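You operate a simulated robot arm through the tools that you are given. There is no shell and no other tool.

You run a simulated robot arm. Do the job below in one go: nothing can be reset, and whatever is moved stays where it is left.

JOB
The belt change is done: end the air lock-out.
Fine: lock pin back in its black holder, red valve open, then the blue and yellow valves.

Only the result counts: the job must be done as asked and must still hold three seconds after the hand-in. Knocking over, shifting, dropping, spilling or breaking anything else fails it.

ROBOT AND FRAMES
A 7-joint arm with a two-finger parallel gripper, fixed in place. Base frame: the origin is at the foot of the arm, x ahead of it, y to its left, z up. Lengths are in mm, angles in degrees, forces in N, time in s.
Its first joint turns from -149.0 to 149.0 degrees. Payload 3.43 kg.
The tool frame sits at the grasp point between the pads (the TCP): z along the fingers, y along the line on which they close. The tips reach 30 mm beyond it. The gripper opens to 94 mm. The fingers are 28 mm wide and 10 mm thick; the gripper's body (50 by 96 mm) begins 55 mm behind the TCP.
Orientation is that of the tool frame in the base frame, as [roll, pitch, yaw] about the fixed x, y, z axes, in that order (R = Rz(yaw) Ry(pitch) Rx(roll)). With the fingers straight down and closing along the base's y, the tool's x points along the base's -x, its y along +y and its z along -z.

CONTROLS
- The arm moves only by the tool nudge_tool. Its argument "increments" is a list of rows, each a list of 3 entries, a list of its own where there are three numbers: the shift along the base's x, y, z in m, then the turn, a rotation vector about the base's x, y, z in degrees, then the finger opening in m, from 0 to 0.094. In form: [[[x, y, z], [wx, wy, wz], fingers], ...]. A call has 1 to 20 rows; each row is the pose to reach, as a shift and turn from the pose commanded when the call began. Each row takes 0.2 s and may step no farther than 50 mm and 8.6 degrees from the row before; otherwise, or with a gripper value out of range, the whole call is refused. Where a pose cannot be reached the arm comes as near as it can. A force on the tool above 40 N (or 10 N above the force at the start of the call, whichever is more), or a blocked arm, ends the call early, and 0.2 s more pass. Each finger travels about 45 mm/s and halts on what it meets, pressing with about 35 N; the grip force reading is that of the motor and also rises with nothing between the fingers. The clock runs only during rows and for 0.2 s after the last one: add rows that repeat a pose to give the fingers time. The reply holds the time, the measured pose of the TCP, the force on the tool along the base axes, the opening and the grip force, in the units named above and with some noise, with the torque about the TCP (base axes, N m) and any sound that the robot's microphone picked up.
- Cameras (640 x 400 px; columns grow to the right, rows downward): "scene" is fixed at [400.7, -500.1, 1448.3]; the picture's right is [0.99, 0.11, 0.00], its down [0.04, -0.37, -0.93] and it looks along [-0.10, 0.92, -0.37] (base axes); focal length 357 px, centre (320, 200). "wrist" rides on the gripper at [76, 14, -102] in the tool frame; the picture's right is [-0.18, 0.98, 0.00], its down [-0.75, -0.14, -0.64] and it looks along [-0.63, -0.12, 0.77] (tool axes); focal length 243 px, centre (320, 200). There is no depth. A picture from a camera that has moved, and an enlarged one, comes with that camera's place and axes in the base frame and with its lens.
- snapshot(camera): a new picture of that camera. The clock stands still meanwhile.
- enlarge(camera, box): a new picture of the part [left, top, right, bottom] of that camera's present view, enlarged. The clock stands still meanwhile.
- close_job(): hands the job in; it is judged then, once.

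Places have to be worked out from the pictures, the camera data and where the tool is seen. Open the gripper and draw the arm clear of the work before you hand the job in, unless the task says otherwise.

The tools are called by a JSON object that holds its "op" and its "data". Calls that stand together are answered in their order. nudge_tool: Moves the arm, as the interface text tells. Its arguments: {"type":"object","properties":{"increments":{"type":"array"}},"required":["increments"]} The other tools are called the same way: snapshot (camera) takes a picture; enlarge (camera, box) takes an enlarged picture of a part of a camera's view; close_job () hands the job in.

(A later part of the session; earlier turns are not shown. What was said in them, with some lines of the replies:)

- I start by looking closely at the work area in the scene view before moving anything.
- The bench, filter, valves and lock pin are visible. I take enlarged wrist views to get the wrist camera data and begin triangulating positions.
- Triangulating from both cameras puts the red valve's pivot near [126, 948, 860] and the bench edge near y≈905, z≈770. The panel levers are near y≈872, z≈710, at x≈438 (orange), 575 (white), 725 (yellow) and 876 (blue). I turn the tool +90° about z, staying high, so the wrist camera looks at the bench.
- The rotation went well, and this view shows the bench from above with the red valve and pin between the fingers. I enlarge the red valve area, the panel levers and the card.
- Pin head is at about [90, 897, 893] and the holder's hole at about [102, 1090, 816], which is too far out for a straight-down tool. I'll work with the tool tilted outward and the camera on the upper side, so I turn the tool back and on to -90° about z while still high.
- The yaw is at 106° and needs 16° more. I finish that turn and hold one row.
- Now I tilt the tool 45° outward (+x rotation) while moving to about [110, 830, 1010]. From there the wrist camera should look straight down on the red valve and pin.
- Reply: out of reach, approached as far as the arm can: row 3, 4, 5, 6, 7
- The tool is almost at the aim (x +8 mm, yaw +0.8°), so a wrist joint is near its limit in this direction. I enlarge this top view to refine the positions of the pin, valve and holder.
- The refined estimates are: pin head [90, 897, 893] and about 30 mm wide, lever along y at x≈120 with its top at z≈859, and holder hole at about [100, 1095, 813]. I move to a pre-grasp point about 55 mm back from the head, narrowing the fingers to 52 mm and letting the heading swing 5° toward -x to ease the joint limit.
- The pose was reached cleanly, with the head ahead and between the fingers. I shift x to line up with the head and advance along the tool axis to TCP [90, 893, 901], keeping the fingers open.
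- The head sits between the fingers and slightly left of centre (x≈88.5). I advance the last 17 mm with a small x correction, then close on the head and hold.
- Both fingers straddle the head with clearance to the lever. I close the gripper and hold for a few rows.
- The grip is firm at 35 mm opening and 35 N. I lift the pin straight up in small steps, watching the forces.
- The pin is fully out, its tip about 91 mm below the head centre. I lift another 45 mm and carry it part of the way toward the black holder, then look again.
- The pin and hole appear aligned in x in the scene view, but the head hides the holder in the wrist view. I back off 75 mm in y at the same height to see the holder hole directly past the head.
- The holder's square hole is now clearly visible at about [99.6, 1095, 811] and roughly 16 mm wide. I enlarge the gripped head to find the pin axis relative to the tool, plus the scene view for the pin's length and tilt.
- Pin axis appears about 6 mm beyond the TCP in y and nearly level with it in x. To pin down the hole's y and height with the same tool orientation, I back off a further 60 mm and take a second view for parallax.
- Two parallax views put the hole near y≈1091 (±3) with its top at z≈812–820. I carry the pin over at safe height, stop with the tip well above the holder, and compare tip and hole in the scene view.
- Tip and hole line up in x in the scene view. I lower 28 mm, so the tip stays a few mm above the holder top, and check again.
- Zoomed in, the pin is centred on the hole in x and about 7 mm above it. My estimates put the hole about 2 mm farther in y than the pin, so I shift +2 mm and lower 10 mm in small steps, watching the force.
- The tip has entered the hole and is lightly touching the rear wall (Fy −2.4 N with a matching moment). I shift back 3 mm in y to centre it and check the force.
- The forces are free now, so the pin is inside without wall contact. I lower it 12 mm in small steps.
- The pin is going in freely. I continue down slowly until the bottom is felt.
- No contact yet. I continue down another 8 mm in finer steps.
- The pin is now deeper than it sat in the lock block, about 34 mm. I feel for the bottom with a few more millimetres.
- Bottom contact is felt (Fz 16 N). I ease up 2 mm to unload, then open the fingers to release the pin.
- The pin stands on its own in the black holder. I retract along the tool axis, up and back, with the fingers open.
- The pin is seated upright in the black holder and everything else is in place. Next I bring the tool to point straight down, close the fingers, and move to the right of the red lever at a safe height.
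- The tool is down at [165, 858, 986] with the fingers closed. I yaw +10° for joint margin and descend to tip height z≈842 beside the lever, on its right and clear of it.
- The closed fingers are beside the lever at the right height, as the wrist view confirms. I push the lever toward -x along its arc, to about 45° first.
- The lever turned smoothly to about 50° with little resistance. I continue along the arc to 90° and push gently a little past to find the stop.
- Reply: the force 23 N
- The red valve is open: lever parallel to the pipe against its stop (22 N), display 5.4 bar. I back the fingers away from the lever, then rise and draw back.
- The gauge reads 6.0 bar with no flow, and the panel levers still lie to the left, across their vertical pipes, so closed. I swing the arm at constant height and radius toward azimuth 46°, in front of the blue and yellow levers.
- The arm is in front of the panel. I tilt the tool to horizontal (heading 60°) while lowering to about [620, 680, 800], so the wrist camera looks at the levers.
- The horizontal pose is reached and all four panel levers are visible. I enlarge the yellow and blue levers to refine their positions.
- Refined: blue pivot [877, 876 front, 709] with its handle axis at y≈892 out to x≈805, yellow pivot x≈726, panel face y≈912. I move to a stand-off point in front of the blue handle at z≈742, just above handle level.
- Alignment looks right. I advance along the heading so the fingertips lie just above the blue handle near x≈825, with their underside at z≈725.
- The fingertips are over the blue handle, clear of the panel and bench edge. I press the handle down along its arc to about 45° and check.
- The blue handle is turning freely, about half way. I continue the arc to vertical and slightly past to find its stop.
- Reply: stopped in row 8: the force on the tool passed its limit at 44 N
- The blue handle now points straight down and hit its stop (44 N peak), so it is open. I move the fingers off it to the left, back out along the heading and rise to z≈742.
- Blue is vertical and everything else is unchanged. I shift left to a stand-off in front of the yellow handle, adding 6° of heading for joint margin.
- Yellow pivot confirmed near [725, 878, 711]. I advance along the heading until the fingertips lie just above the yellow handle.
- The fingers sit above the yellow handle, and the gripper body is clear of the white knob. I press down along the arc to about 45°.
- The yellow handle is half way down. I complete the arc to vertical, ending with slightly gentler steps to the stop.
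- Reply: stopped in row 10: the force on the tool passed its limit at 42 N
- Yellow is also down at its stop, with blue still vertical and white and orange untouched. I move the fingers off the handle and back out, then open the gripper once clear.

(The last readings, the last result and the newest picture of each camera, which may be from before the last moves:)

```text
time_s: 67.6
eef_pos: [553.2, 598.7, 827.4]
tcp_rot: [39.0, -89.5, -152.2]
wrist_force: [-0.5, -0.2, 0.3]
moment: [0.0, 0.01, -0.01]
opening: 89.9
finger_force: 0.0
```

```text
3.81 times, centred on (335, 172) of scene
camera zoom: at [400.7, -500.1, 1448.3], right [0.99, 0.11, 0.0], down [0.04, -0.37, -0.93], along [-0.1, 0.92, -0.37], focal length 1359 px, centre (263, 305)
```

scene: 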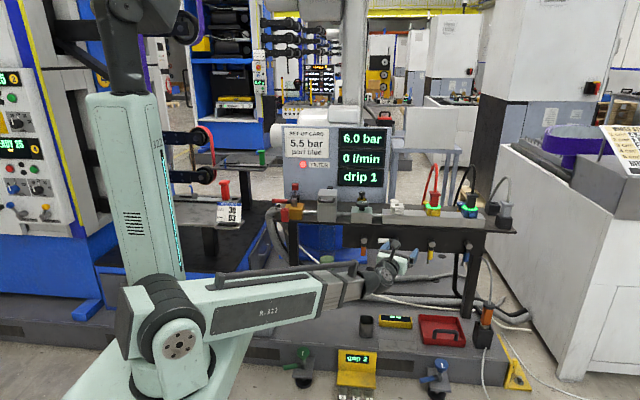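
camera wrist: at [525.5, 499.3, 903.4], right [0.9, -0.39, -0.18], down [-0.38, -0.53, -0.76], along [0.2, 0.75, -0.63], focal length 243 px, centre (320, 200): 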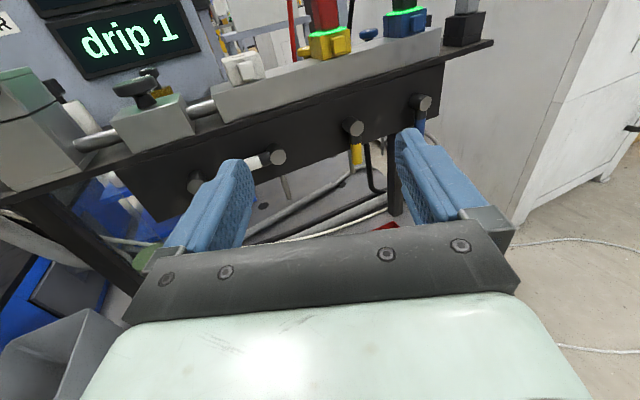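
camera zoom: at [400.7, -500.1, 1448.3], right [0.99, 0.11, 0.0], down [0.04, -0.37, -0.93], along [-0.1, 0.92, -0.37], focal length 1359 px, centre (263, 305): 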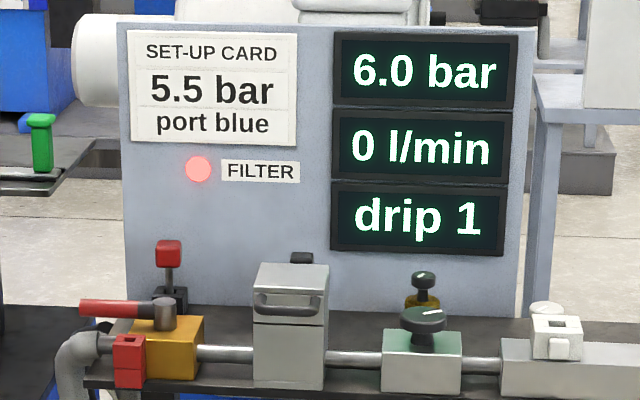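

All states look right: pin in the black holder, red lever along the pipe at 6.0 bar, blue and yellow handles down, white and orange untouched. I draw the open gripper a bit farther back and up and wait a moment, to confirm everything holds.

{"op": "nudge_tool", "data": {"increments": [[[-0.015, -0.025, 0.02], [0, 0, 0], 0.09], [[-0.03, -0.05, 0.04], [0, 0, 0], 0.09], [[-0.045, -0.075, 0.06], [0, 0, 0], 0.09], [[-0.06, -0.1, 0.08], [0, 0, 0], 0.09], [[-0.06, -0.1, 0.08], [0, 0, 0], 0.09], [[-0.06, -0.1, 0.08], [0, 0, 0], 0.09], [[-0.06, -0.1, 0.08], [0, 0, 0], 0.09], [[-0.06, -0.1, 0.08], [0, 0, 0], 0.09], [[-0.06, -0.1, 0.08], [0, 0, 0], 0.09], [[-0.06, -0.1, 0.08], [0, 0, 0], 0.09]]}}

{"op": "snapshot", "data": {"camera": "scene"}}

{"op": "enlarge", "data": {"camera": "scene", "box": [260, 170, 500, 290]}}

```text
time_s: 69.8
eef_pos: [506.0, 510.9, 903.7]
tcp_rot: [38.7, -89.5, -152.0]
wrist_force: [-0.2, -0.3, -0.5]
moment: [0.03, -0.02, -0.02]
opening: 89.9
finger_force: 0.1
out of reach, approached as far as the arm can: row 4, 5, 6, 7, 8, 9, 10
```

```text
taken
```

scene: 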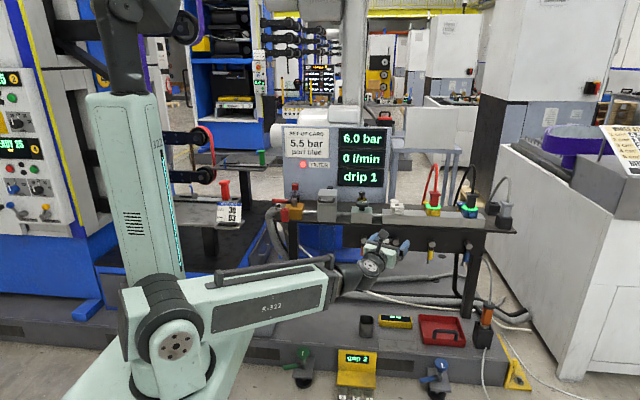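

```text
2.67 times, centred on (380, 230) of scene
camera zoom: at [400.7, -500.1, 1448.3], right [0.99, 0.11, 0.0], down [0.04, -0.37, -0.93], along [-0.1, 0.92, -0.37], focal length 951 px, centre (160, 120)
```

zoom: 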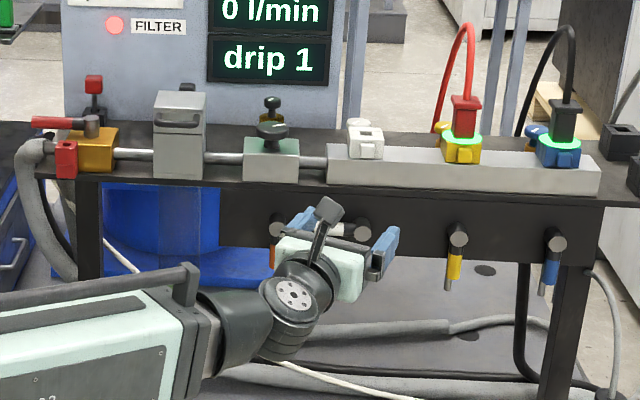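

The arm is well clear with the gripper open. The pin is in its black holder, the red valve is open with 6.0 bar on the gauge, and the blue and yellow valves are open; nothing else has moved. I hand the job in.

{"op": "close_job", "data": {}}

```text
The job is handed in.
```

The air lock-out is ended and the job is handed in.

- **Lock pin:** it is out of the red lock block and standing in its black holder, seated to the bottom.
- **Red valve:** open, with the lever turned along the pipe to its stop. The gauge rose from 0.0 to 6.0 bar.
- **Blue and yellow valves:** opened after the red one, blue first. Both handles point straight down, against their stops. I took down as open because it lines the handles up with the pipes below them. The display shows 0 l/min, so flow does not confirm it.

I left the white and orange valves and the regulator alone. The set-up card asks for 5.5 bar for port blue and the gauge reads 6.0 bar. The FILTER light was red from the start and still is.

The arm is clear of the bench with the gripper open. The last pictures showed nothing else moved.
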